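You operate a simulated robot arm through the tools that you are given. There is no shell and no other tool. Be economical: measure what you need, move in short steps, check, and stop when the job is done.

The job below is to be done with a simulated robot arm. You get a single attempt, and the scene is never put back.

JOB
Sand the rust off the iron pan, then oil the dry patch.
Fine: sanding block and oil pad go back on the shelf. Set down upright: sanding block, oil pad. A coat counts when it lies all over at full strength: go over it till it gets no stronger. What is to be rubbed or washed off counts as gone when no trace of it is left.

It is judged by the outcome, as a careful person would: the job done as asked, and still so three seconds after it is handed in. It fails if anything else is knocked over, pushed out of place, dropped, spilled or broken.

ROBOT AND FRAMES
A 7-joint arm with a two-finger parallel gripper, fixed in place. Base frame: the origin is at the foot of the arm, x ahead of it, y to its left, z up; the work surface is at about z = 76. Units: cm, rad, N and s.
With the tool pointing down near the work surface it reaches from about 42 to 90 cm from the base axis. Its first joint turns from -2.007 to 2.007 rad. Payload 3.91 kg.
Tool frame: the origin (TCP) lies between the finger pads and is the grasp point; the fingertips stand 3 cm ahead of it; z points along the fingers, y is the line along which they close. Largest opening 11 cm; finger width 2, thickness 1; the body of the gripper, 4.8 by 11.2 cm, starts 5.5 cm behind the TCP.
Orientation is that of the tool frame in the base frame, as a unit quaternion [w, x, y, z]. With the fingers straight down and closing along the base's y, the tool's x points along the base's -x, its y along +y and its z along -z.

CONTROLS
- The arm moves only by the tool apply_moves. Its argument "steps" is a list of rows, each a list of 3 entries, a list of its own where there are three numbers: the shift along the tool's x, y, z in units of 40 mm (1.0 is 40 mm), then the turn, a rotation vector about the tool's x, y, z in units of 4 degrees (1.0 is 4 degrees), then the gripper command, from -1 (shut) to 1 (fully open), values between in proportion. In form: [[[x, y, z], [wx, wy, wz], grip], ...]. A call has 1 to 8 rows; each row shifts and turns the commanded pose from where the row before left it, along the tool's axes as they then stand. A call with a number of a shift or a turn outside -1 to 1 is refused whole. A row lasts 0.2 s, in which the tool goes at most 5 cm and 0.15 rad; a call with a longer step from one row to the next is refused whole, and so is a gripper value outside its range. Where a pose cannot be reached the arm comes as near as it can. A force on the tool above 40 N (or 10 N above the force at the start of the call, whichever is more), or a blocked arm, ends the call early, and 0.2 s more pass. Each finger travels about 15.3 cm/s and halts on what it meets, pressing with about 24 N; the grip force reading is that of the motor and also rises with nothing between the fingers. The clock runs only during rows and for 0.2 s after the last one: add rows that do not move to give the fingers time. It gives the time, the measured TCP pose, the force on the tool (base axes), the opening and the grip force at its end, in the units of the frame above (readings bear some noise), with the torque about the TCP (base axes, N m) and any sound that the robot's microphone picked up.
- Cameras (640 x 400 px; columns grow to the right, rows downward): "scene" is fixed at [40.72, 50.77, 147.28]; the picture's right is [-0.97, -0.24, 0.00], its down [-0.15, 0.59, -0.79] and it looks along [0.19, -0.77, -0.61] (base axes); focal length 366 px, centre (320, 200). "wrist" rides on the gripper at [7.2, 1.7, -10.3] in the tool frame; the picture's right is [-0.23, 0.97, 0.00], its down [-0.76, -0.18, -0.62] and it looks along [-0.61, -0.14, 0.78] (tool axes); focal length 222 px, centre (320, 200). There is no depth. A picture from a camera that has moved, and an enlarged one, comes with that camera's place and axes in the base frame and with its lens. The place of the scene camera against the robot may be out by one fixed shift of up to 1.8 cm in any direction.
- get_image(camera): a new picture of that camera. No time passes.
- lift_body(by): slides the trunk up (or, below 0, down) by that many cm; the arm rides with it, the base frame stays. It gives what a move gives, with no picture.
- inspect(camera, box): a new picture of the part [left, top, right, bottom] of that camera's present view, enlarged. No time passes.
- close_job(): hands the job in; it is judged then, once.

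Work in short steps. Places have to be worked out from the pictures, the camera data and where the tool is seen: move nearer, look again, correct. Check each grasp and each placing, and mend what went wrong. You have 120 turns and 64 pictures in all, those below and enlarged ones among them. Open the gripper and draw the arm clear of the work before you hand the job in, unless the task says otherwise; then end with one line.

The tools are called after "Emit:" by a JSON object that holds its "fn" and its "kwargs". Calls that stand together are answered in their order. apply_moves: Moves the arm, as the interface text tells. Its arguments: {"type":"object","properties":{"steps":{"type":"array","items":{"type":"array"}}},"required":["steps"]} The other tools are called the same way: lift_body (by) slides the trunk up or down; get_image (camera) takes a picture; inspect (camera, box) takes an enlarged picture of a part of a camera's view; close_job () hands the job in.

At the start:

```text
time_s: 0.0
position: [65.58, -12.1, 110.58]
ee_rot: [0.0, 0.0, 1.0, 0.0]
force: [-0.4, 0.3, -0.2]
moment: [-0.01, 0.01, 0.0]
gripper_width: 10.99
finger_force: 0.0
trunk travel left (down, up): [-77.5, 21.5]
```

scene: 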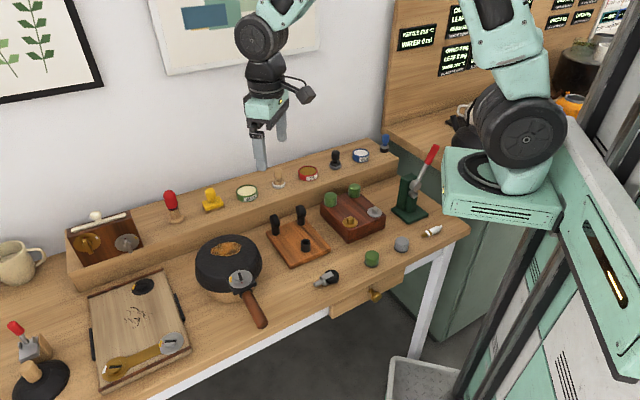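
wrist: 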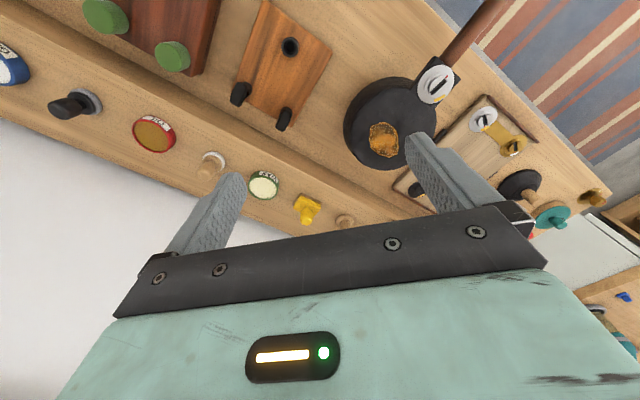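

I start by enlarging the shelf and the work area to identify the tools and the pan.

Emit:
{"fn": "inspect", "kwargs": {"camera": "scene", "box": [140, 120, 400, 280]}}

Emit:
{"fn": "inspect", "kwargs": {"camera": "scene", "box": [50, 180, 290, 390]}}

Emit:
{"fn": "inspect", "kwargs": {"camera": "wrist", "box": [180, 60, 540, 250]}}

```text
2.46 times, centred on (270, 200) of scene
camera zoom: at [40.72, 50.77, 147.28], right [-0.97, -0.24, 0.0], down [-0.15, 0.59, -0.79], along [0.19, -0.77, -0.61], focal length 900 px, centre (443, 200)
```

zoom: 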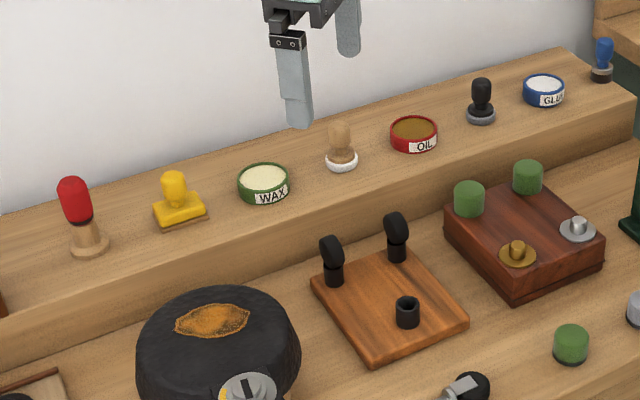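

```text
1.90 times, centred on (170, 285) of scene
camera zoom: at [40.72, 50.77, 147.28], right [-0.97, -0.24, 0.0], down [-0.15, 0.59, -0.79], along [0.19, -0.77, -0.61], focal length 697 px, centre (606, 38)
```

zoom: 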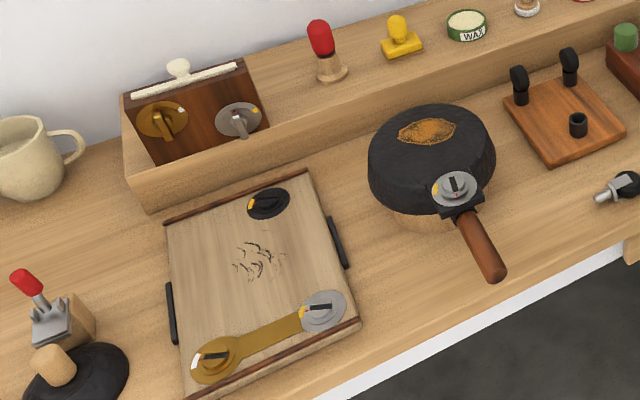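

```text
1.78 times, centred on (360, 155) of wrist
camera zoom: at [58.31, -10.41, 120.92], right [0.23, 0.97, 0.0], down [0.76, -0.18, 0.62], along [0.61, -0.14, -0.78], focal length 395 px, centre (249, 280)
```

zoom: 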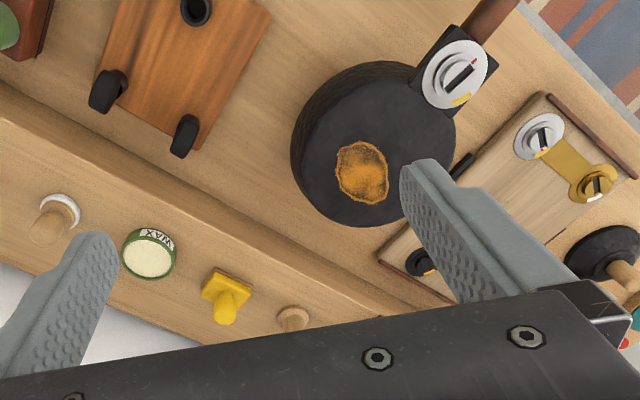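

The red‑capped, yellow, white, black and blue handled tools are on the shelf; I need a closer look at the pan first, so I move above and short of it (clear at z≈98).

Emit:
{"fn": "apply_moves", "kwargs": {"steps": [[[0.1, 0.75, 0.75], [0, 0, 0], 1], [[0.1, 0.75, 0.75], [0, 0, 0], 1], [[0.1, 0.75, 0.75], [0, 0, 0], 1], [[0.1, 0.75, 0.75], [0, 0, 0], 1]]}}

Emit:
{"fn": "get_image", "kwargs": {"camera": "wrist"}}

```text
time_s: 1.0
position: [63.91, -0.26, 98.4]
ee_rot: [0.0, 0.001, 1.0, 0.001]
force: [0.0, 0.0, 0.3]
moment: [0.04, 0.02, -0.01]
gripper_width: 11.01
finger_force: 0.0
trunk travel left (down, up): [-77.5, 21.5]
```

```text
58 pictures are left
camera wrist: at [56.73, 1.45, 108.8], right [0.23, 0.97, 0.0], down [0.76, -0.18, 0.62], along [0.61, -0.14, -0.78], focal length 222 px, centre (320, 200)
```

wrist: 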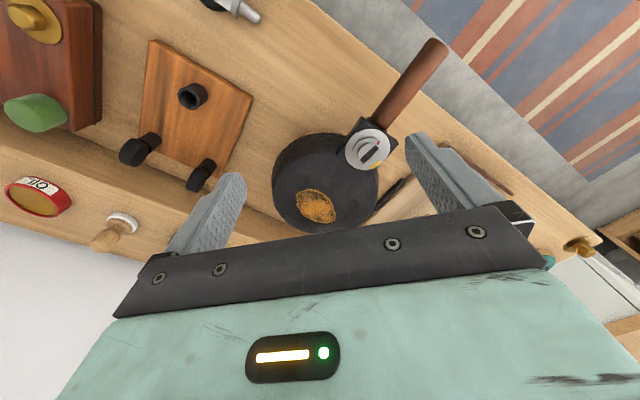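

The useful part of the wrist picture is nearly straight below the camera, so I move the camera over the pan.

Emit:
{"fn": "apply_moves", "kwargs": {"steps": [[[-1, -0.2, 0], [0, 0, 0], 1], [[-1, -0.2, 0], [0, 0, 0], 1], [[-1, -0.2, 0], [0, 0, 0], 1], [[-1, -0.2, 0], [0, 0, 0], 1]]}}

Emit:
{"fn": "get_image", "kwargs": {"camera": "wrist"}}

Emit:
{"fn": "get_image", "kwargs": {"camera": "scene"}}

```text
time_s: 2.0
position: [79.99, -3.4, 98.64]
ee_rot: [-0.001, 0.0, 1.0, 0.0]
force: [0.1, -0.2, 0.2]
moment: [0.01, -0.01, 0.01]
gripper_width: 11.01
finger_force: 0.1
trunk travel left (down, up): [-77.5, 21.5]
```

```text
57 pictures are left
camera wrist: at [72.72, -1.79, 109.07], right [0.23, 0.97, 0.0], down [0.76, -0.18, 0.62], along [0.61, -0.14, -0.78], focal length 222 px, centre (320, 200)
```

wrist: 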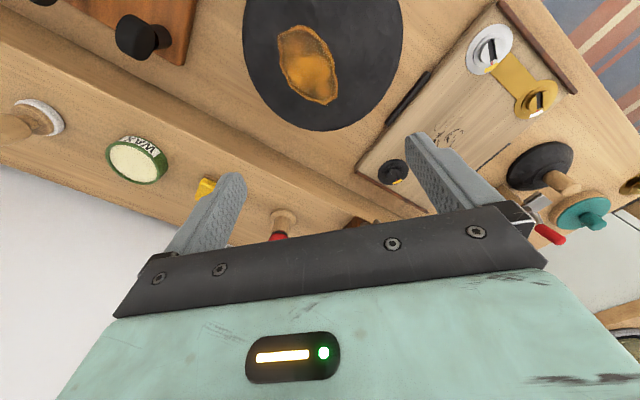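

```text
56 pictures are left
```

scene: 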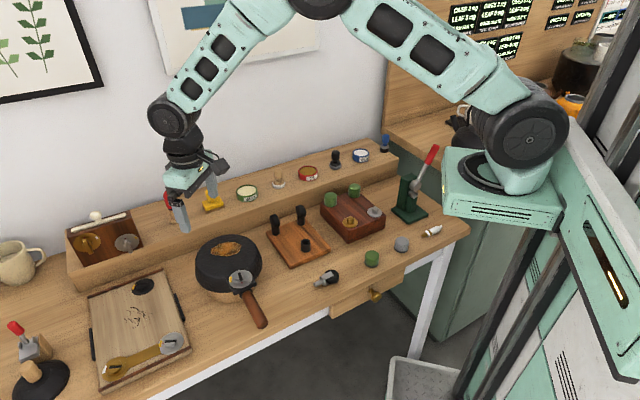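

Rust sits on top of the pan at about (75.5, -3.5, ~85.5). I zoom in on the pan and on the tray's marks to find the dry patch.

Emit:
{"fn": "inspect", "kwargs": {"camera": "wrist", "box": [220, 0, 420, 125]}}

Emit:
{"fn": "inspect", "kwargs": {"camera": "scene", "box": [180, 225, 290, 295]}}

Emit:
{"fn": "inspect", "kwargs": {"camera": "wrist", "box": [360, 0, 600, 190]}}

```text
3.20 times, centred on (320, 62) of wrist
camera zoom: at [72.72, -1.79, 109.07], right [0.23, 0.97, 0.0], down [0.76, -0.18, 0.62], along [0.61, -0.14, -0.78], focal length 711 px, centre (320, 640)
```

zoom: 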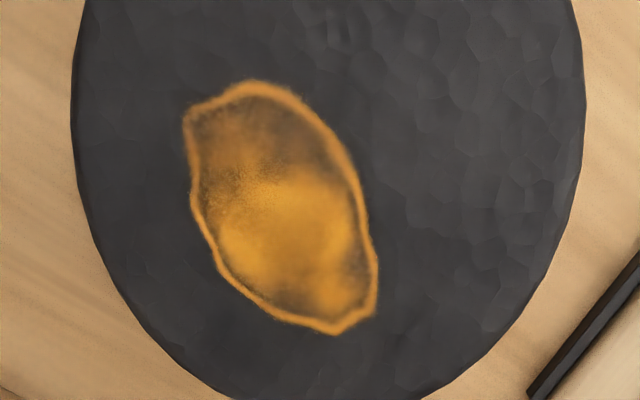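

```text
5.71 times, centred on (235, 260) of scene
camera zoom: at [40.72, 50.77, 147.28], right [-0.97, -0.24, 0.0], down [-0.15, 0.59, -0.79], along [0.19, -0.77, -0.61], focal length 2090 px, centre (806, -143)
```

zoom: 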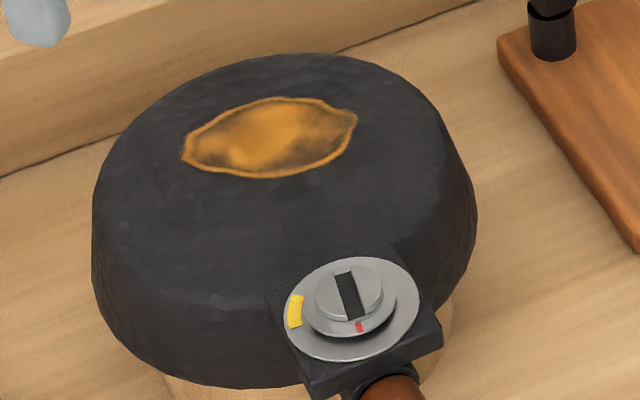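

```text
2.11 times, centred on (480, 95) of wrist
camera zoom: at [72.72, -1.79, 109.07], right [0.23, 0.97, 0.0], down [0.76, -0.18, 0.62], along [0.61, -0.14, -0.78], focal length 468 px, centre (-17, 421)
```

zoom: 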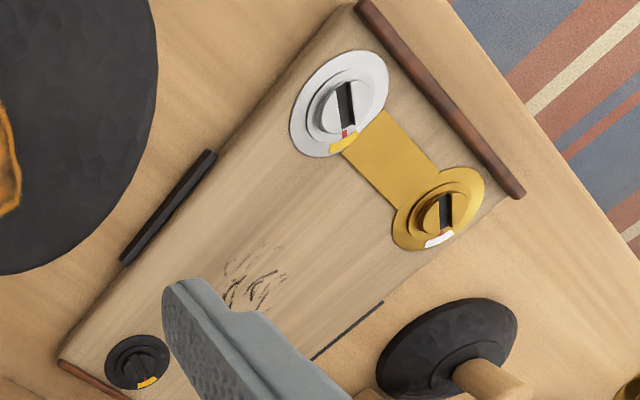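

Rust patch is clear; no dry patch is visible yet on the pan (may show after sanding). Now I look at the shelf tools from above.

Emit:
{"fn": "apply_moves", "kwargs": {"steps": [[[0, 0, -1], [0, 0, 0], 1], [[0, -1, 0], [0, 0, 0], 1], [[0, -1, 0], [0, 0, 0], 1], [[0, -1, 0], [0, 0, 0], 1], [[0, -1, 0], [0, 0, 0], 1], [[0, -1, 0], [0, 0, 0], 1], [[0.2, -1, 0], [0, 0, 0], 1]]}}

Emit:
{"fn": "get_image", "kwargs": {"camera": "wrist"}}

```text
time_s: 3.6
position: [79.13, -27.26, 102.48]
ee_rot: [0.0, -0.001, 1.0, 0.0]
force: [1.1, 0.3, 0.0]
moment: [-0.06, 0.02, -0.02]
gripper_width: 11.02
finger_force: 0.0
trunk travel left (down, up): [-77.5, 21.5]
```

```text
52 pictures are left
camera wrist: at [71.87, -25.53, 112.84], right [0.23, 0.97, 0.0], down [0.76, -0.18, 0.62], along [0.61, -0.14, -0.78], focal length 222 px, centre (320, 200)
```

wrist: 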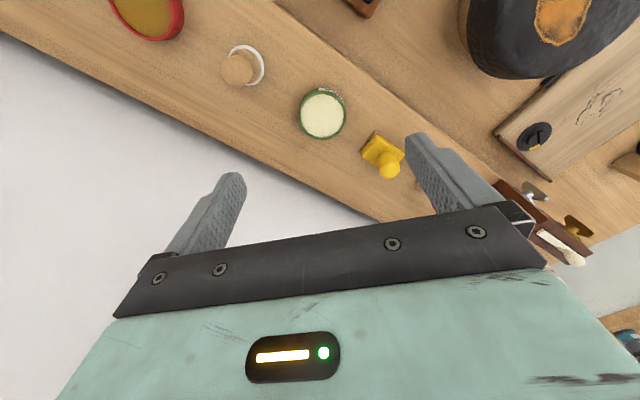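

Let me enlarge the shelf tools one by one in the scene view (arm may shade yellow/red; the earlier zoom shows those).

Emit:
{"fn": "inspect", "kwargs": {"camera": "scene", "box": [150, 165, 300, 235]}}

Emit:
{"fn": "inspect", "kwargs": {"camera": "scene", "box": [260, 125, 400, 205]}}

Emit:
{"fn": "inspect", "kwargs": {"camera": "wrist", "box": [200, 20, 440, 200]}}

```text
4.27 times, centred on (225, 200) of scene
camera zoom: at [40.72, 50.77, 147.28], right [-0.97, -0.24, 0.0], down [-0.15, 0.59, -0.79], along [0.19, -0.77, -0.61], focal length 1561 px, centre (725, 200)
```

zoom: 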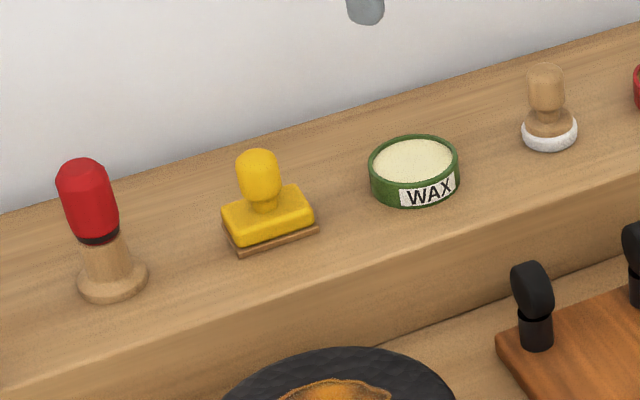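

```text
4.57 times, centred on (330, 165) of scene
camera zoom: at [40.72, 50.77, 147.28], right [-0.97, -0.24, 0.0], down [-0.15, 0.59, -0.79], along [0.19, -0.77, -0.61], focal length 1672 px, centre (274, 360)
```

zoom: 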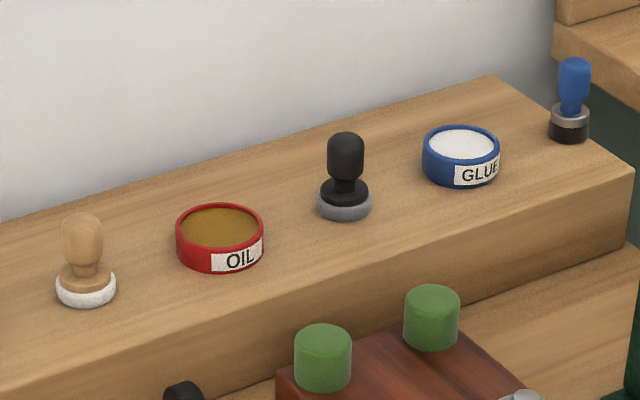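

```text
2.22 times, centred on (320, 110) of wrist
camera zoom: at [71.87, -25.53, 112.84], right [0.23, 0.97, 0.0], down [0.76, -0.18, 0.62], along [0.61, -0.14, -0.78], focal length 494 px, centre (320, 400)
```

zoom: 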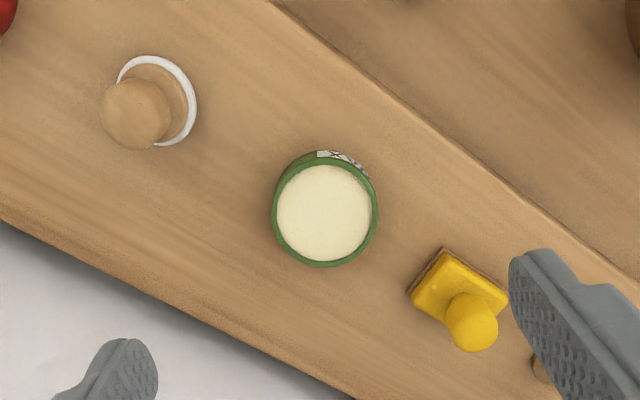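

The yellow block with the brown abrasive face is the sanding block (~(89,-20), knob top ~z 86); black handle/grey pad beside the OIL tin looks like the oil pad. The shelf runs at 45°, so I turn the gripper 44° to close along the shelf with the camera on the room side.

Emit:
{"fn": "apply_moves", "kwargs": {"steps": [[[0, 0, 0], [0, 0, 1], 1], [[0, 0, 0], [0, 0, 1], 1], [[0, 0, 0], [0, 0, 1], 1], [[0, 0, 0], [0, 0, 1], 1], [[0, 0, 0], [0, 0, 1], 1], [[0, 0, 0], [0, 0, 1], 1], [[0, 0, 0], [0, 0, 1], 1], [[0, 0, 0], [0, 0, 1], 1]]}}

Emit:
{"fn": "apply_moves", "kwargs": {"steps": [[[0, 0, 0], [0, 0, 1], 1], [[0, 0, 0], [0, 0, 1], 1], [[0, 0, 0], [0, 0, 1], 1], [[0, 0, 0], [0, 0, 0.25], 1], [[0, 0.9, 0], [0, 0, 0], 0.3], [[0, 0.9, 0], [0, 0, 0], 0.3], [[0, 0.9, 0], [0, 0, 0], 0.3]]}}

Emit:
{"fn": "get_image", "kwargs": {"camera": "wrist"}}

```text
time_s: 5.4
position: [79.13, -27.23, 102.59]
ee_rot: [0.0, 0.275, 0.961, 0.0]
force: [0.5, -0.5, 0.1]
moment: [-0.03, -0.02, -0.01]
gripper_width: 11.01
finger_force: 0.1
trunk travel left (down, up): [-77.5, 21.5]
```

```text
time_s: 7.0
position: [86.67, -19.66, 102.69]
ee_rot: [0.0, 0.384, 0.923, 0.001]
force: [0.4, 0.7, 0.7]
moment: [0.03, -0.04, -0.02]
gripper_width: 7.14
finger_force: 0.0
trunk travel left (down, up): [-77.5, 21.5]
```

```text
48 pictures are left
camera wrist: at [82.82, -13.38, 112.96], right [0.85, 0.53, 0.0], down [0.41, -0.67, 0.62], along [0.33, -0.53, -0.78], focal length 222 px, centre (320, 200)
```

wrist: 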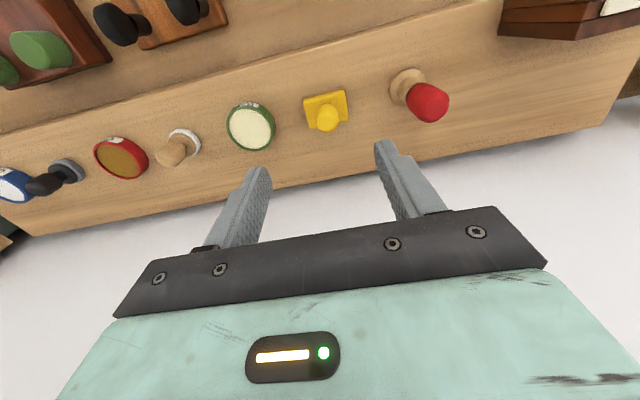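

Alignment with the shelf looks right and the knob is near (88.2,-20). I shift over it and descend partway to z≈93.

Emit:
{"fn": "apply_moves", "kwargs": {"steps": [[[-0.3, 0.2, 0.4], [0, 0, 0], 0.1], [[0, 0, 1], [0, 0, 0], 0.1], [[0, 0, 1], [0, 0, 0], 0.1]]}}

Emit:
{"fn": "inspect", "kwargs": {"camera": "wrist", "box": [200, 60, 440, 210]}}

Emit:
{"fn": "inspect", "kwargs": {"camera": "scene", "box": [150, 130, 300, 230]}}

```text
time_s: 7.8
position: [88.21, -19.98, 93.02]
ee_rot: [0.0, 0.383, 0.924, 0.0]
force: [-0.2, 0.5, 0.5]
moment: [0.0, -0.03, 0.02]
gripper_width: 6.04
finger_force: 0.1
trunk travel left (down, up): [-77.5, 21.5]
```

```text
2.67 times, centred on (320, 135) of wrist
camera zoom: at [84.25, -13.61, 103.35], right [0.85, 0.53, 0.0], down [0.41, -0.66, 0.62], along [0.33, -0.53, -0.78], focal length 592 px, centre (320, 373)
```

zoom: 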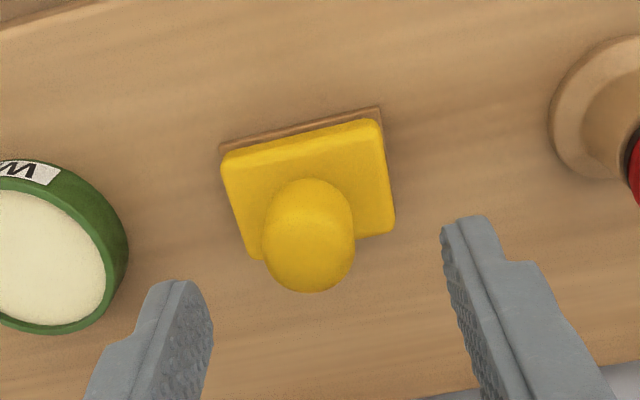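

```text
4.00 times, centred on (225, 180) of scene
camera zoom: at [40.72, 50.77, 147.28], right [-0.97, -0.24, 0.0], down [-0.15, 0.59, -0.79], along [0.19, -0.77, -0.61], focal length 1463 px, centre (700, 280)
```

zoom: 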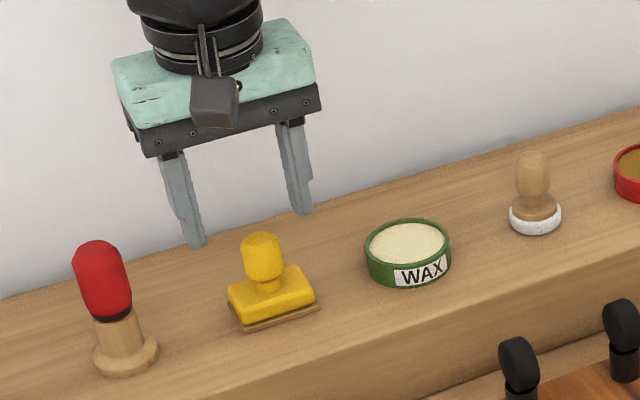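

The knob is centred near (88.1,-20.5), z≈87, ~2.8 cm wide. I correct slightly and lower until the fingertips flank it, staying above the block body.

Emit:
{"fn": "apply_moves", "kwargs": {"steps": [[[-0.07, -0.09, 0.6], [0, 0, 0], 0.1], [[0, 0, 0.55], [0, 0, 0], 0.1], [[0, 0, 0], [0, 0, 0], 0.1]]}}

Emit:
{"fn": "inspect", "kwargs": {"camera": "wrist", "box": [200, 60, 440, 210]}}

Emit:
{"fn": "inspect", "kwargs": {"camera": "scene", "box": [165, 150, 270, 220]}}

```text
time_s: 8.6
position: [87.97, -20.49, 88.38]
ee_rot: [0.0, 0.383, 0.924, 0.001]
force: [-0.1, 0.4, 0.2]
moment: [0.0, 0.0, -0.03]
gripper_width: 6.05
finger_force: 0.1
trunk travel left (down, up): [-77.5, 21.5]
```

```text
2.67 times, centred on (320, 135) of wrist
camera zoom: at [84.18, -14.08, 98.7], right [0.85, 0.53, 0.0], down [0.41, -0.66, 0.62], along [0.33, -0.53, -0.78], focal length 592 px, centre (320, 373)
```

zoom: 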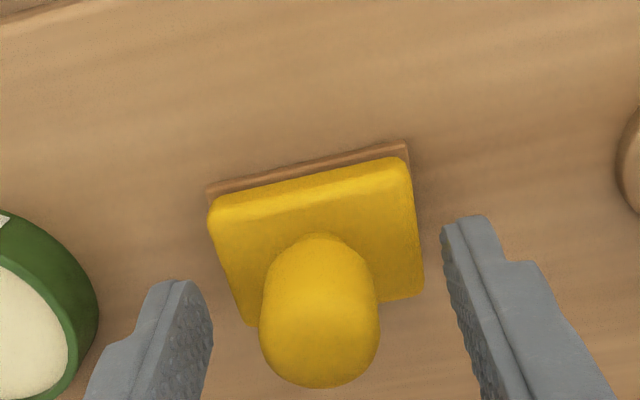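

```text
5.71 times, centred on (218, 185) of scene
camera zoom: at [40.72, 50.77, 147.28], right [-0.97, -0.24, 0.0], down [-0.15, 0.59, -0.79], along [0.19, -0.77, -0.61], focal length 2090 px, centre (906, 286)
```

zoom: 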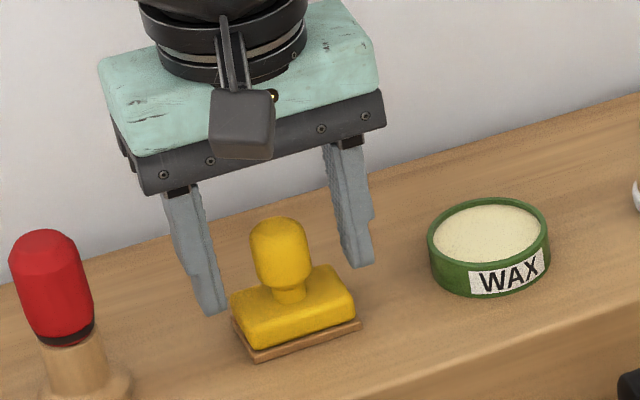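

Fingertips straddle the knob at neck level, centred in both views. Closing.

Emit:
{"fn": "apply_moves", "kwargs": {"steps": [[[0, 0, 0], [0, 0, 0], -0.4], [[0, 0, 0], [0, 0, 0], -1], [[0, 0, 0], [0, 0, 0], -1], [[0, 0, 0], [0, 0, 0], -1]]}}

Emit:
{"fn": "inspect", "kwargs": {"camera": "wrist", "box": [200, 60, 440, 210]}}

```text
time_s: 9.6
position: [87.99, -20.3, 88.34]
ee_rot: [0.0, 0.382, 0.924, -0.001]
force: [0.1, -0.6, 0.2]
moment: [0.02, -0.02, 0.01]
gripper_width: 2.51
finger_force: 24.1
trunk travel left (down, up): [-77.5, 21.5]
```

```text
2.67 times, centred on (320, 135) of wrist
camera zoom: at [84.17, -14.07, 98.71], right [0.85, 0.53, 0.0], down [0.41, -0.66, 0.62], along [0.33, -0.53, -0.78], focal length 592 px, centre (320, 373)
```

zoom: 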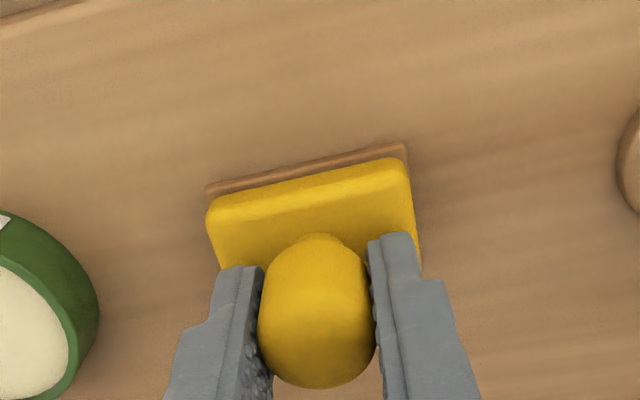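

Firm grip (2.51 cm; rest height TCP z=88.34). I lift it straight up 10 cm and check.

Emit:
{"fn": "apply_moves", "kwargs": {"steps": [[[0, 0, -0.5], [0, 0, 0], -1], [[0, 0, -1], [0, 0, 0], -1], [[0, 0, -1], [0, 0, 0], -1], [[1, 0.15, 0], [0, 0, 0], -1], [[1, 0.15, 0], [0, 0, 0], -1], [[1, 0.15, 0], [0, 0, 0], -1], [[1, 0.15, 0], [0, 0, 0], -1], [[0, 0, 0], [0, 0, 0], -1]]}}

Emit:
{"fn": "get_image", "kwargs": {"camera": "wrist"}}

Emit:
{"fn": "inspect", "kwargs": {"camera": "scene", "box": [150, 150, 310, 290]}}

```text
time_s: 11.4
position: [78.48, -7.34, 98.45]
ee_rot: [0.001, 0.383, 0.924, 0.0]
force: [0.8, -0.2, -0.4]
moment: [-0.02, 0.0, -0.01]
gripper_width: 2.5
finger_force: 23.6
trunk travel left (down, up): [-77.5, 21.5]
```

```text
42 pictures are left
camera wrist: at [74.57, -1.08, 108.79], right [0.85, 0.53, 0.0], down [0.41, -0.66, 0.62], along [0.33, -0.53, -0.78], focal length 222 px, centre (320, 200)
```

wrist: 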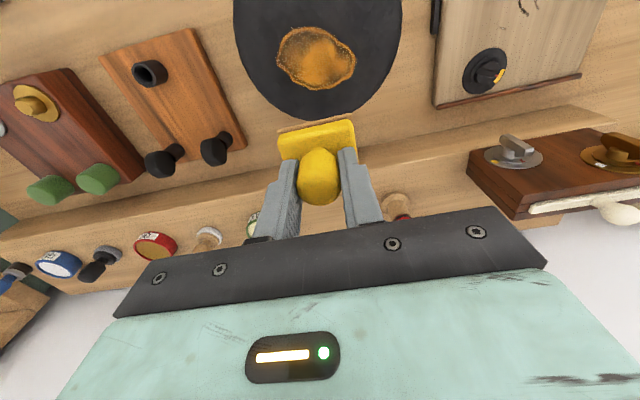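

```text
2.86 times, centred on (230, 220) of scene
camera zoom: at [40.72, 50.77, 147.28], right [-0.97, -0.24, 0.0], down [-0.15, 0.59, -0.79], along [0.19, -0.77, -0.61], focal length 1045 px, centre (577, 143)
```

zoom: 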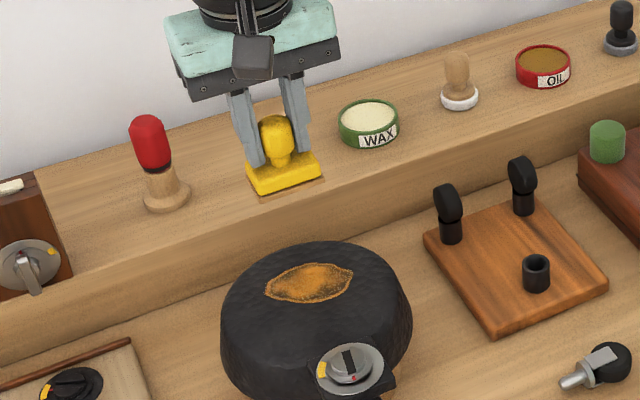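

Block hangs level. Rust is centred ~4.5 cm along tool x, 0.8 along tool y, about 7 × 5 cm. I move over it and lower to just above the pan.

Emit:
{"fn": "apply_moves", "kwargs": {"steps": [[[0.56, 0.1, 0], [0, 0, 0], -1], [[0.56, 0.1, 0], [0, 0, 0], -1], [[0, 0, 0.9], [0, 0, 0], -1], [[0, 0, 0.3], [0, 0, 0], -1], [[0, 0, 0.1], [0, 0, 0], -1], [[0, 0, 0.1], [0, 0, 0], -1], [[0, 0, 0], [0, 0, 0], -1]]}}

Emit:
{"fn": "inspect", "kwargs": {"camera": "scene", "box": [170, 190, 300, 300]}}

```text
time_s: 13.0
position: [75.93, -3.76, 92.76]
ee_rot: [0.0, 0.383, 0.924, 0.0]
force: [-1.0, 0.1, -1.1]
moment: [-0.01, 0.01, 0.01]
gripper_width: 2.51
finger_force: 24.3
trunk travel left (down, up): [-77.5, 21.5]
```

```text
3.64 times, centred on (235, 245) of scene
camera zoom: at [40.72, 50.77, 147.28], right [-0.97, -0.24, 0.0], down [-0.15, 0.59, -0.79], along [0.19, -0.77, -0.61], focal length 1330 px, centre (629, 36)
```

zoom: 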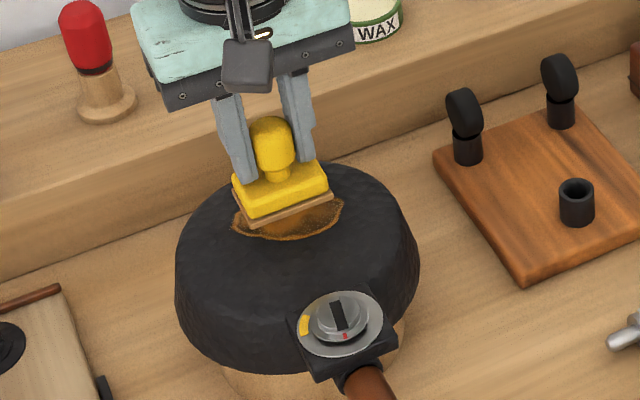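

Still hovering about 1–2 cm above the rust. I lower in small steps and watch the force.

Emit:
{"fn": "apply_moves", "kwargs": {"steps": [[[0, 0, 0.1], [0, 0, 0], -1], [[0, 0, 0.1], [0, 0, 0], -1], [[0, 0, 0], [0, 0, 0], -1]]}}

Emit:
{"fn": "apply_moves", "kwargs": {"steps": [[[0, 0, 0.08], [0, 0, 0], -1], [[0, 0, 0.05], [0, 0, 0], -1], [[0, 0, 0], [0, 0, 0], -1]]}}

```text
time_s: 13.8
position: [75.97, -3.69, 92.0]
ee_rot: [0.001, 0.384, 0.924, 0.001]
force: [0.2, 0.0, -1.3]
moment: [-0.03, 0.01, 0.04]
gripper_width: 2.49
finger_force: 24.1
trunk travel left (down, up): [-77.5, 21.5]
```

```text
time_s: 14.6
position: [75.95, -3.64, 91.5]
ee_rot: [0.0, 0.382, 0.924, 0.0]
force: [0.4, 0.5, -2.0]
moment: [-0.01, 0.01, 0.01]
gripper_width: 2.5
finger_force: 23.7
trunk travel left (down, up): [-77.5, 21.5]
```

Emit:
{"fn": "apply_moves", "kwargs": {"steps": [[[0, 0, 0.08], [0, 0, 0], -1], [[0, 0, 0.07], [0, 0, 0], -1], [[0, 0, 0], [0, 0, 0], -1]]}}

Emit:
{"fn": "inspect", "kwargs": {"camera": "scene", "box": [190, 210, 270, 270]}}

```text
time_s: 15.4
position: [75.96, -3.74, 91.09]
ee_rot: [0.002, 0.382, 0.924, 0.002]
force: [-6.1, -0.8, 27.8]
moment: [0.02, 0.45, 0.0]
gripper_width: 2.54
finger_force: 24.2
trunk travel left (down, up): [-77.5, 21.5]
```

```text
6.67 times, centred on (230, 240) of scene
camera zoom: at [40.72, 50.77, 147.28], right [-0.97, -0.24, 0.0], down [-0.15, 0.59, -0.79], along [0.19, -0.77, -0.61], focal length 2439 px, centre (920, -67)
```

zoom: 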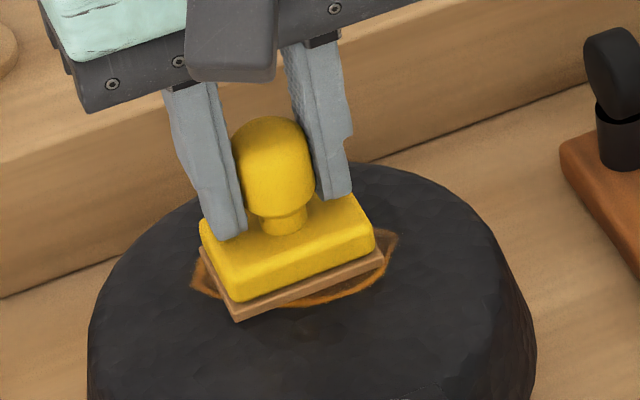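

Contact at z≈91.2 with 28 N, harder than needed; I ease off ~1.5 mm and begin sweeping along tool y.

Emit:
{"fn": "apply_moves", "kwargs": {"steps": [[[0.06, 0, -0.04], [0, 0, 0], -1], [[0.06, -0.4, 0], [0, 0, 0], -1], [[0, -0.4, 0], [0, 0, 0], -1], [[0, 0.5, 0], [0, 0, 0], -1], [[0, 0.5, 0], [0, 0, 0], -1], [[0, 0.5, 0], [0, 0, 0], -1], [[0, -0.4, 0], [0, 0, 0], -1], [[0, -0.3, 0], [0, 0, 0], -1]]}}

Emit:
{"fn": "inspect", "kwargs": {"camera": "scene", "box": [180, 200, 290, 290]}}

```text
time_s: 17.2
position: [75.58, -3.11, 90.86]
ee_rot: [0.0, 0.382, 0.924, 0.0]
force: [5.5, 5.6, 7.4]
moment: [0.17, -0.03, -0.07]
gripper_width: 2.54
finger_force: 23.5
trunk travel left (down, up): [-77.5, 21.5]
```

```text
4.44 times, centred on (235, 245) of scene
camera zoom: at [40.72, 50.77, 147.28], right [-0.97, -0.24, 0.0], down [-0.15, 0.59, -0.79], along [0.19, -0.77, -0.61], focal length 1626 px, centre (698, 0)
```

zoom: 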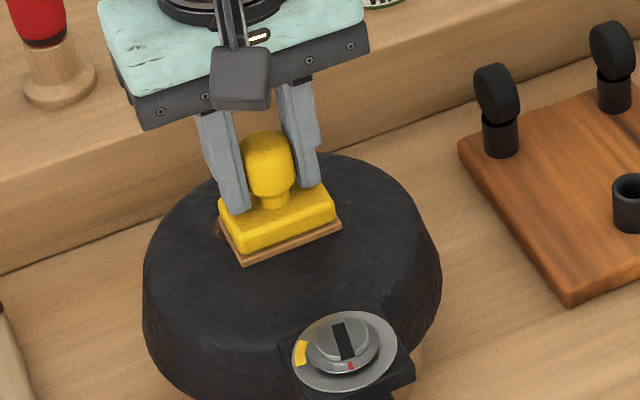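

Rust comes off and the pan stays put. Now I sweep strips offset toward the wall side (−x) and room side (+x).

Emit:
{"fn": "apply_moves", "kwargs": {"steps": [[[-0.3, 0.1, 0], [0, 0, 0], -1], [[-0.2, -0.5, 0], [0, 0, 0], -1], [[0, -0.4, 0], [0, 0, 0], -1], [[0, 0.5, 0], [0, 0, 0], -1], [[0, 0.5, 0], [0, 0, 0], -1], [[0, 0.5, 0], [0, 0, 0], -1], [[0.3, 0.1, 0], [0, 0, 0], -1], [[0.2, -0.3, 0], [0, 0, 0], -1]]}}

Emit:
{"fn": "apply_moves", "kwargs": {"steps": [[[0.35, 0.1, 0], [0, 0, 0], -1], [[0, -0.5, 0], [0, 0, 0], -1], [[0, -0.5, 0], [0, 0, 0], -1], [[0, -0.2, 0], [0, 0, 0], -1], [[-0.35, 0.1, 0], [0, 0, 0], -1], [[0, 0.5, 0], [0, 0, 0], -1], [[0, 0.4, 0], [0, 0, 0], -1], [[0, 0.4, 0], [0, 0, 0], -1]]}}

Emit:
{"fn": "apply_moves", "kwargs": {"steps": [[[0, 0, -1], [0, 0, 0], -1], [[0, -0.5, -1], [0, 0, 0], -1], [[-0.9, 0, 0], [0, 0, 0], -1], [[-0.9, 0, 0], [0, 0, 0], -1]]}}

Emit:
{"fn": "inspect", "kwargs": {"camera": "wrist", "box": [200, 0, 440, 150]}}

```text
time_s: 19.0
position: [77.06, -1.87, 90.99]
ee_rot: [0.0, 0.383, 0.924, 0.0]
force: [-0.1, 0.2, -1.3]
moment: [0.0, 0.02, 0.02]
gripper_width: 2.5
finger_force: 24.1
trunk travel left (down, up): [-77.5, 21.5]
```

```text
time_s: 20.8
position: [77.81, -1.14, 91.0]
ee_rot: [0.0, 0.384, 0.923, 0.0]
force: [-0.4, 0.4, -1.4]
moment: [0.02, -0.01, 0.04]
gripper_width: 2.53
finger_force: 23.9
trunk travel left (down, up): [-77.5, 21.5]
```

```text
time_s: 21.8
position: [81.46, -7.51, 99.03]
ee_rot: [-0.001, 0.382, 0.924, 0.0]
force: [-0.5, 0.5, -1.2]
moment: [-0.02, -0.02, -0.01]
gripper_width: 2.51
finger_force: 24.3
trunk travel left (down, up): [-77.5, 21.5]
```

```text
2.67 times, centred on (320, 75) of wrist
camera zoom: at [77.53, -1.21, 109.32], right [0.85, 0.53, 0.0], down [0.41, -0.66, 0.62], along [0.33, -0.53, -0.78], focal length 592 px, centre (320, 533)
```

zoom: 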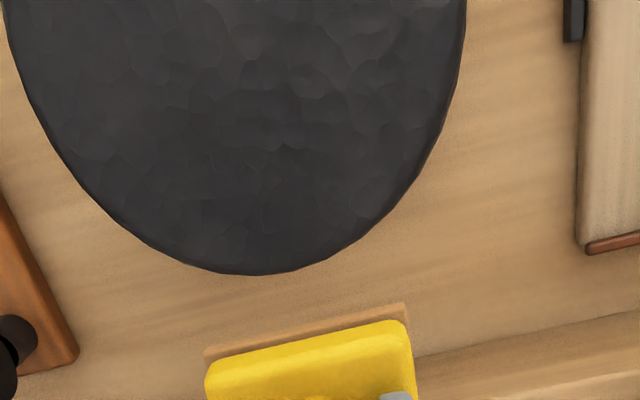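

No rust visible from above. I zoom in from the scene camera for faint traces and look for the dry patch on the orange board and the tray.

Emit:
{"fn": "inspect", "kwargs": {"camera": "scene", "box": [190, 230, 270, 280]}}

Emit:
{"fn": "inspect", "kwargs": {"camera": "scene", "box": [260, 195, 340, 270]}}

Emit:
{"fn": "inspect", "kwargs": {"camera": "scene", "box": [85, 265, 195, 390]}}

```text
8.00 times, centred on (230, 255) of scene
camera zoom: at [40.72, 50.77, 147.28], right [-0.97, -0.24, 0.0], down [-0.15, 0.59, -0.79], along [0.19, -0.77, -0.61], focal length 2926 px, centre (1040, -240)
```

zoom: 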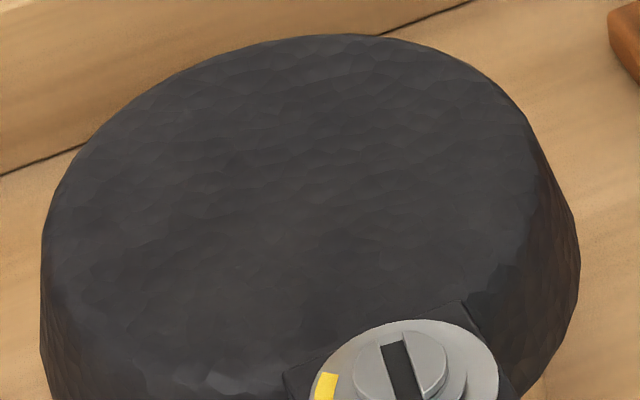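

```text
5.33 times, centred on (300, 232) of scene
camera zoom: at [40.72, 50.77, 147.28], right [-0.97, -0.24, 0.0], down [-0.15, 0.59, -0.79], along [0.19, -0.77, -0.61], focal length 1951 px, centre (427, 27)
```

zoom: 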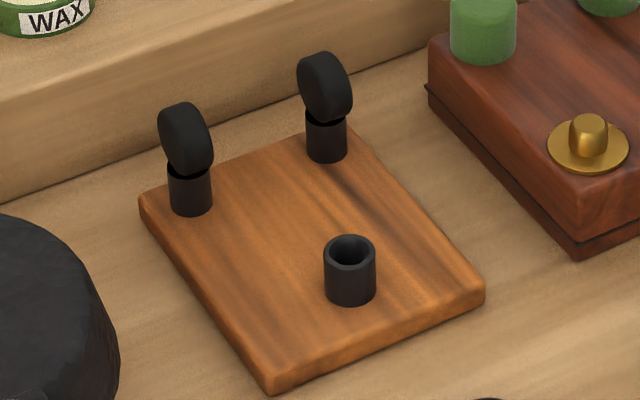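

```text
3.20 times, centred on (140, 328) of scene
camera zoom: at [40.72, 50.77, 147.28], right [-0.97, -0.24, 0.0], down [-0.15, 0.59, -0.79], along [0.19, -0.77, -0.61], focal length 1171 px, centre (896, -208)
```

zoom: 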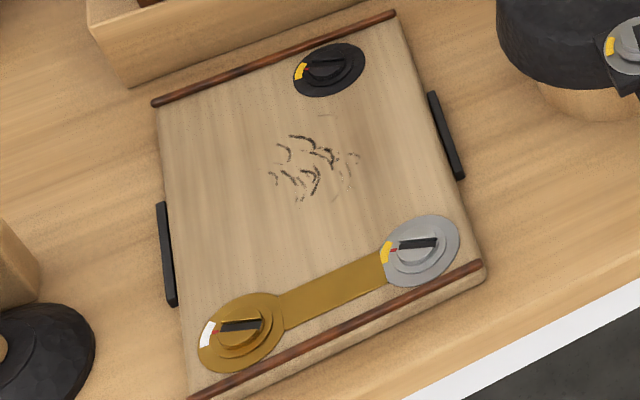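

Pan is clean. The dark marks on the pale board might be the dry patch; I'll look closer after returning the block. Moving the block back over its shelf spot.

Emit:
{"fn": "apply_moves", "kwargs": {"steps": [[[-0.86, -0.28, 0], [0, 0, 0], -1], [[-0.86, -0.28, 0], [0, 0, 0], -1], [[-0.86, -0.28, 0], [0, 0, 0], -1], [[-0.86, -0.28, 0], [0, 0, 0], -1], [[0, 0, 0.8], [0, 0, 0], -1], [[0, 0, 0.8], [0, 0, 0], -1], [[0, 0, 0.75], [0, 0, 0], -1], [[0, 0, 0], [0, 0, 0], -1]]}}

```text
time_s: 23.6
position: [88.12, -20.39, 89.62]
ee_rot: [-0.001, 0.383, 0.924, 0.0]
force: [-0.1, 0.9, -0.7]
moment: [0.04, 0.02, -0.03]
gripper_width: 2.5
finger_force: 24.0
trunk travel left (down, up): [-77.5, 21.5]
```

Directly over its spot, 1.3 cm up; lowering to contact gently.

Emit:
{"fn": "apply_moves", "kwargs": {"steps": [[[0, 0, 0.15], [0, 0, 0], -1], [[0, 0, 0.12], [0, 0, 0], -1], [[0, 0, 0.05], [0, 0, 0], -1], [[0, 0, 0], [0, 0, 0], -1]]}}

```text
time_s: 24.6
position: [88.0, -20.52, 88.39]
ee_rot: [0.0, 0.384, 0.923, 0.0]
force: [0.5, 0.0, -1.6]
moment: [0.0, 0.0, 0.01]
gripper_width: 2.5
finger_force: 23.6
trunk travel left (down, up): [-77.5, 21.5]
```

Emit:
{"fn": "apply_moves", "kwargs": {"steps": [[[0, 0, 0.03], [0, 0, 0], -1], [[0, 0, 0.02], [0, 0, 0], -1], [[0, 0, 0], [0, 0, 0], -1]]}}

```text
time_s: 25.4
position: [87.94, -20.39, 88.18]
ee_rot: [0.0, 0.383, 0.924, 0.0]
force: [-0.5, 1.0, 5.0]
moment: [-0.07, 0.2, -0.01]
gripper_width: 2.53
finger_force: 23.6
trunk travel left (down, up): [-77.5, 21.5]
```

Contact felt (5 N). Opening gently to about 6 cm, then raising.

Emit:
{"fn": "apply_moves", "kwargs": {"steps": [[[0, 0, 0], [0, 0, 0], -0.4], [[0, 0, 0], [0, 0, 0], 0.0], [[0, 0, 0], [0, 0, 0], 0.1], [[0, 0, -0.5], [0, 0, 0], 0.1], [[0, 0, -1], [0, 0, 0], 0.1], [[0, 0, -1], [0, 0, 0], 0.1], [[0, 0, -0.8], [0, 0, 0], 0.1]]}}

Emit:
{"fn": "get_image", "kwargs": {"camera": "wrist"}}

```text
time_s: 27.0
position: [87.95, -20.37, 101.23]
ee_rot: [0.0, 0.382, 0.924, -0.001]
force: [-0.3, 0.1, 0.3]
moment: [0.03, 0.0, 0.01]
gripper_width: 6.02
finger_force: 0.1
trunk travel left (down, up): [-77.5, 21.5]
```

```text
33 pictures are left
camera wrist: at [84.12, -14.08, 111.63], right [0.85, 0.53, 0.0], down [0.41, -0.66, 0.62], along [0.33, -0.53, -0.78], focal length 222 px, centre (320, 200)
```

wrist: 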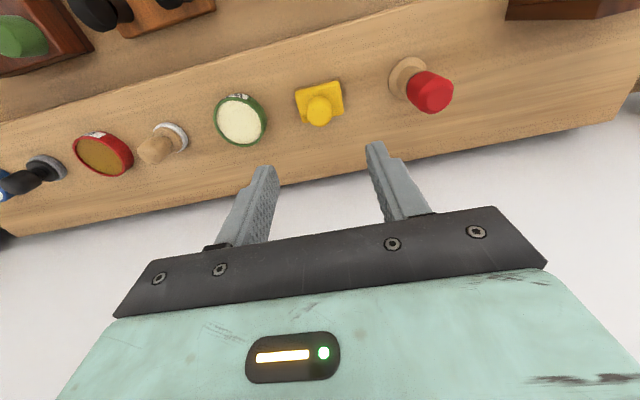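

Block stands upright in place. Now I move to view the tray/board marks from above.

Emit:
{"fn": "apply_moves", "kwargs": {"steps": [[[0.78, 0.6, 0], [0, 0, 0], 0.1], [[0.78, 0.66, 0], [0, 0, 0], 0.1], [[0.78, 0.66, 0], [0, 0, 0], 0.1], [[0.78, 0.66, 0], [0, 0, 0], 0.1], [[0.78, 0.66, 0], [0, 0, 0], 0.1], [[0.78, 0.66, 0], [0, 0, 0], 0.1]]}}

Emit:
{"fn": "get_image", "kwargs": {"camera": "wrist"}}

Emit:
{"fn": "inspect", "kwargs": {"camera": "wrist", "box": [300, 0, 520, 130]}}

```text
time_s: 28.4
position: [85.99, 3.67, 101.32]
ee_rot: [0.0, 0.383, 0.924, 0.0]
force: [0.2, -0.1, -0.1]
moment: [0.06, 0.01, -0.01]
gripper_width: 6.05
finger_force: 0.1
trunk travel left (down, up): [-77.5, 21.5]
```

```text
32 pictures are left
camera wrist: at [82.01, 10.07, 111.62], right [0.85, 0.53, 0.0], down [0.41, -0.67, 0.62], along [0.33, -0.53, -0.78], focal length 222 px, centre (320, 200)
```

wrist: 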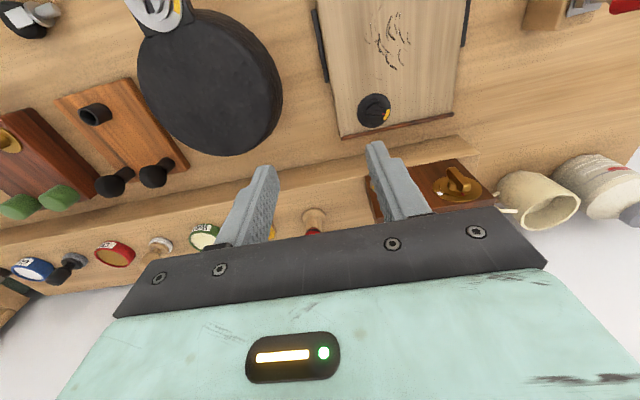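

```text
2.91 times, centred on (410, 65) of wrist
camera zoom: at [82.01, 10.07, 111.62], right [0.85, 0.53, 0.0], down [0.41, -0.67, 0.62], along [0.33, -0.53, -0.78], focal length 646 px, centre (58, 593)
```

zoom: 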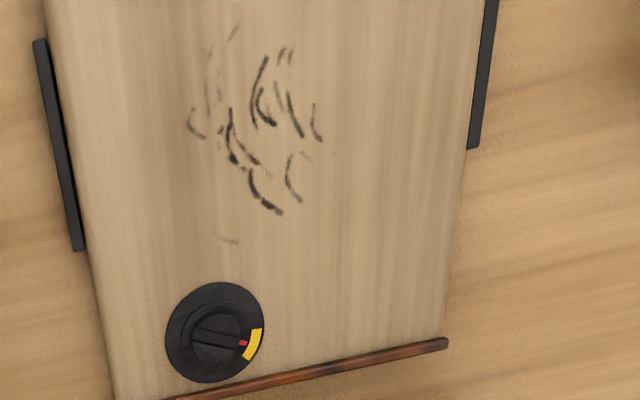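

The tray marks look like scuffs rather than a dry patch. I zoom on the pan from this angle for a dull area and on the right-hand bench items.

Emit:
{"fn": "inspect", "kwargs": {"camera": "wrist", "box": [120, 0, 300, 160]}}

Emit:
{"fn": "inspect", "kwargs": {"camera": "scene", "box": [300, 150, 470, 310]}}

Emit:
{"fn": "inspect", "kwargs": {"camera": "scene", "box": [0, 200, 160, 400]}}

```text
2.50 times, centred on (210, 80) of wrist
camera zoom: at [82.01, 10.07, 111.62], right [0.85, 0.53, 0.0], down [0.41, -0.67, 0.62], along [0.33, -0.53, -0.78], focal length 555 px, centre (595, 500)
```

zoom: 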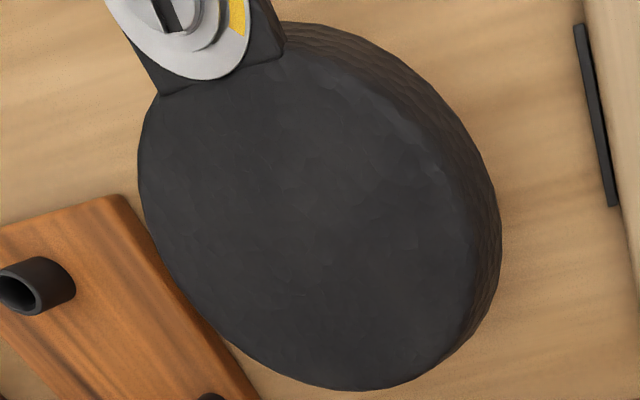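

```text
2.50 times, centred on (385, 230) of scene
camera zoom: at [40.72, 50.77, 147.28], right [-0.97, -0.24, 0.0], down [-0.15, 0.59, -0.79], along [0.19, -0.77, -0.61], focal length 914 px, centre (158, 125)
```

zoom: 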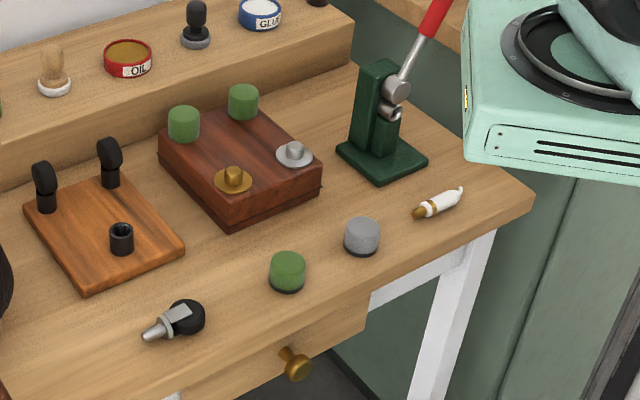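

```text
2.00 times, centred on (80, 300) of scene
camera zoom: at [40.72, 50.77, 147.28], right [-0.97, -0.24, 0.0], down [-0.15, 0.59, -0.79], along [0.19, -0.77, -0.61], focal length 732 px, centre (800, 0)
```

zoom: 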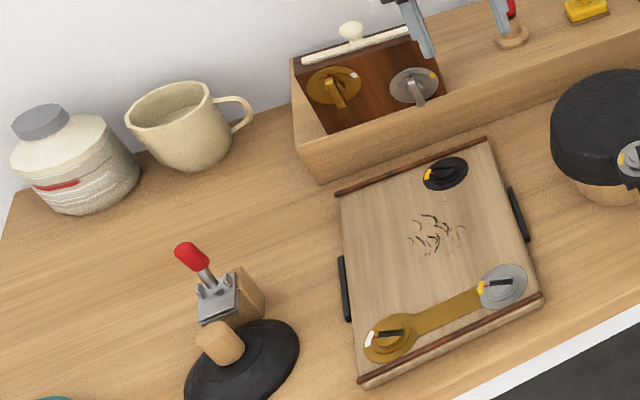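

No obvious dry patch elsewhere, so I check the sanded spot close up for residual tint or a dry look.

Emit:
{"fn": "apply_moves", "kwargs": {"steps": [[[-0.4, -0.8, 0], [0, 0, 0], 0.1], [[-0.4, -0.8, 0], [0, 0, 0], 0.1], [[-0.4, -0.8, 0.3], [0, 0, 0], 0.1], [[-0.4, -0.8, 0.5], [0, 0, 0], 0.1], [[0.2, -0.2, 0.8], [0, 0, 0], 0.1], [[0, 0, 0.4], [0, 0, 0], 0.1]]}}

Emit:
{"fn": "inspect", "kwargs": {"camera": "wrist", "box": [140, 0, 460, 200]}}

```text
time_s: 29.8
position: [80.22, -9.94, 93.21]
ee_rot: [-0.001, 0.383, 0.924, 0.0]
force: [0.1, 0.2, -0.1]
moment: [-0.01, -0.02, 0.01]
gripper_width: 6.05
finger_force: 0.1
trunk travel left (down, up): [-77.5, 21.5]
```

```text
2.00 times, centred on (300, 100) of wrist
camera zoom: at [76.31, -3.62, 103.6], right [0.85, 0.53, 0.0], down [0.41, -0.66, 0.62], along [0.33, -0.53, -0.78], focal length 444 px, centre (360, 400)
```

zoom: 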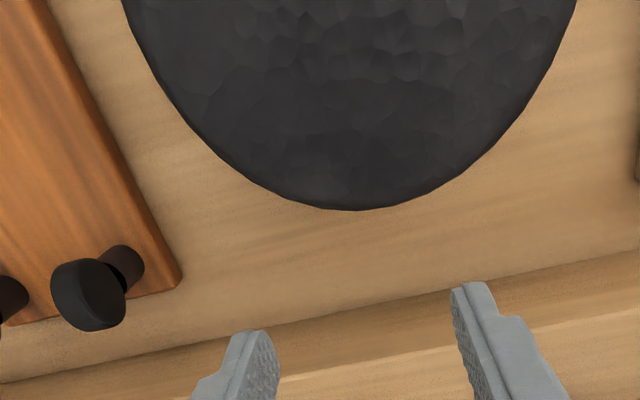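

Pan spot is perfectly clean. I move over the orange board and red box to check them for a dry patch; this also approaches the oil tools.

Emit:
{"fn": "apply_moves", "kwargs": {"steps": [[[0, 0, -1], [0, 0, 0], 0.1], [[0, -0.9, -0.7], [0, 0, 0], 0.1], [[0, -1, 0], [0, 0, 0], 0.1], [[0, -1, 0], [0, 0, 0], 0.1], [[0, -1, 0], [0, 0, 0], 0.1], [[0, -1, 0], [0, 0, 0], 0.1], [[0, -1, 0], [0, 0, 0], 0.1]]}}

Emit:
{"fn": "get_image", "kwargs": {"camera": "wrist"}}

Emit:
{"fn": "inspect", "kwargs": {"camera": "wrist", "box": [140, 0, 500, 170]}}

```text
time_s: 31.4
position: [63.54, -26.48, 100.12]
ee_rot: [0.0, 0.383, 0.924, -0.001]
force: [1.0, 0.0, 0.5]
moment: [-0.03, 0.0, -0.01]
gripper_width: 6.08
finger_force: 0.2
trunk travel left (down, up): [-77.5, 21.5]
```

```text
26 pictures are left
camera wrist: at [59.58, -20.14, 110.48], right [0.85, 0.53, 0.0], down [0.41, -0.66, 0.62], along [0.33, -0.53, -0.78], focal length 222 px, centre (320, 200)
```

wrist: 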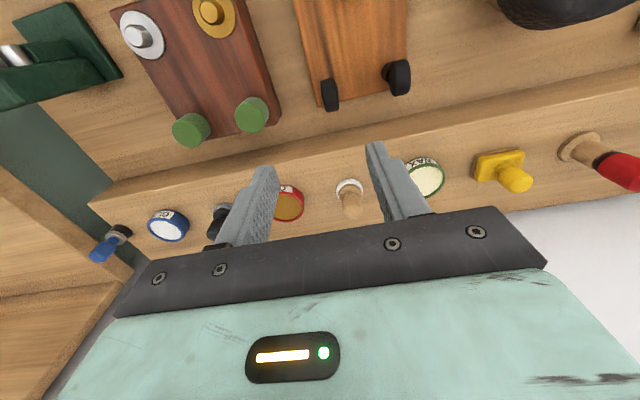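

```text
1.78 times, centred on (320, 85) of wrist
camera zoom: at [59.58, -20.14, 110.48], right [0.85, 0.53, 0.0], down [0.41, -0.66, 0.62], along [0.33, -0.53, -0.78], focal length 395 px, centre (320, 404)
```

zoom: 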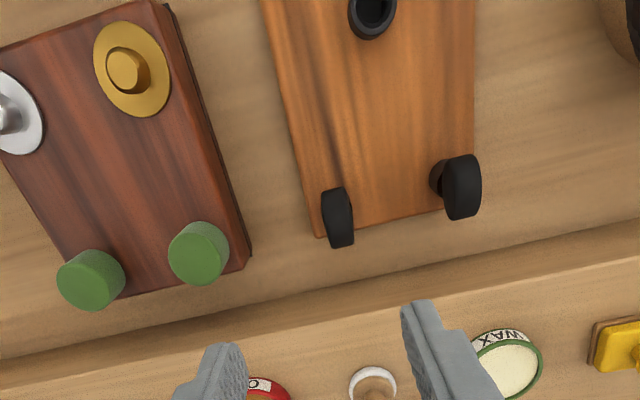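

No dry patch on these either, so the sanded spot on the pan is the most sensible candidate; oiling it will show. I go look at the grey pad beside the OIL tin from close up.

Emit:
{"fn": "apply_moves", "kwargs": {"steps": [[[-0.6, -0.75, 0], [0, 0, 0], 0.1], [[-0.6, -0.75, 0], [0, 0, 0], 0.1], [[-0.6, -0.75, 0], [0, 0, 0], 0.1], [[-0.6, -0.75, 0], [0, 0, 0], 0.1], [[-0.4, -0.6, 0.2], [0, 0, 0], 0.1], [[0, 0, 0.3], [0, 0, 0], 0.1]]}}

Emit:
{"fn": "inspect", "kwargs": {"camera": "wrist", "box": [160, 60, 480, 240]}}

Emit:
{"fn": "inspect", "kwargs": {"camera": "scene", "box": [250, 90, 410, 210]}}

```text
time_s: 32.8
position: [61.29, -44.46, 98.04]
ee_rot: [0.001, 0.383, 0.924, 0.0]
force: [0.5, 0.1, 0.8]
moment: [0.0, -0.04, -0.01]
gripper_width: 6.03
finger_force: 0.0
trunk travel left (down, up): [-77.5, 21.5]
```

```text
2.00 times, centred on (320, 150) of wrist
camera zoom: at [57.4, -38.15, 108.51], right [0.85, 0.53, 0.0], down [0.41, -0.66, 0.62], along [0.33, -0.53, -0.78], focal length 444 px, centre (320, 300)
```

zoom: 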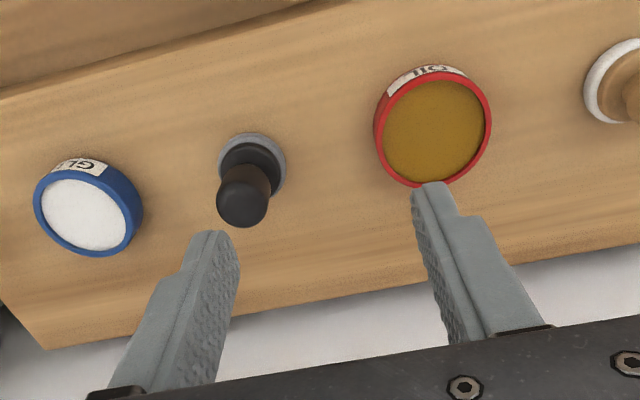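

```text
3.33 times, centred on (330, 150) of scene
camera zoom: at [40.72, 50.77, 147.28], right [-0.97, -0.24, 0.0], down [-0.15, 0.59, -0.79], along [0.19, -0.77, -0.61], focal length 1219 px, centre (287, 367)
```

zoom: 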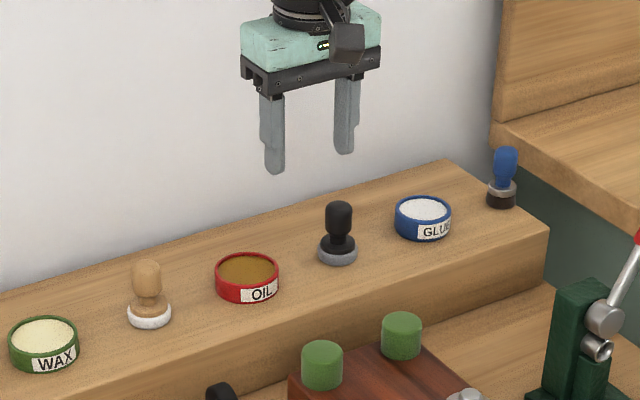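

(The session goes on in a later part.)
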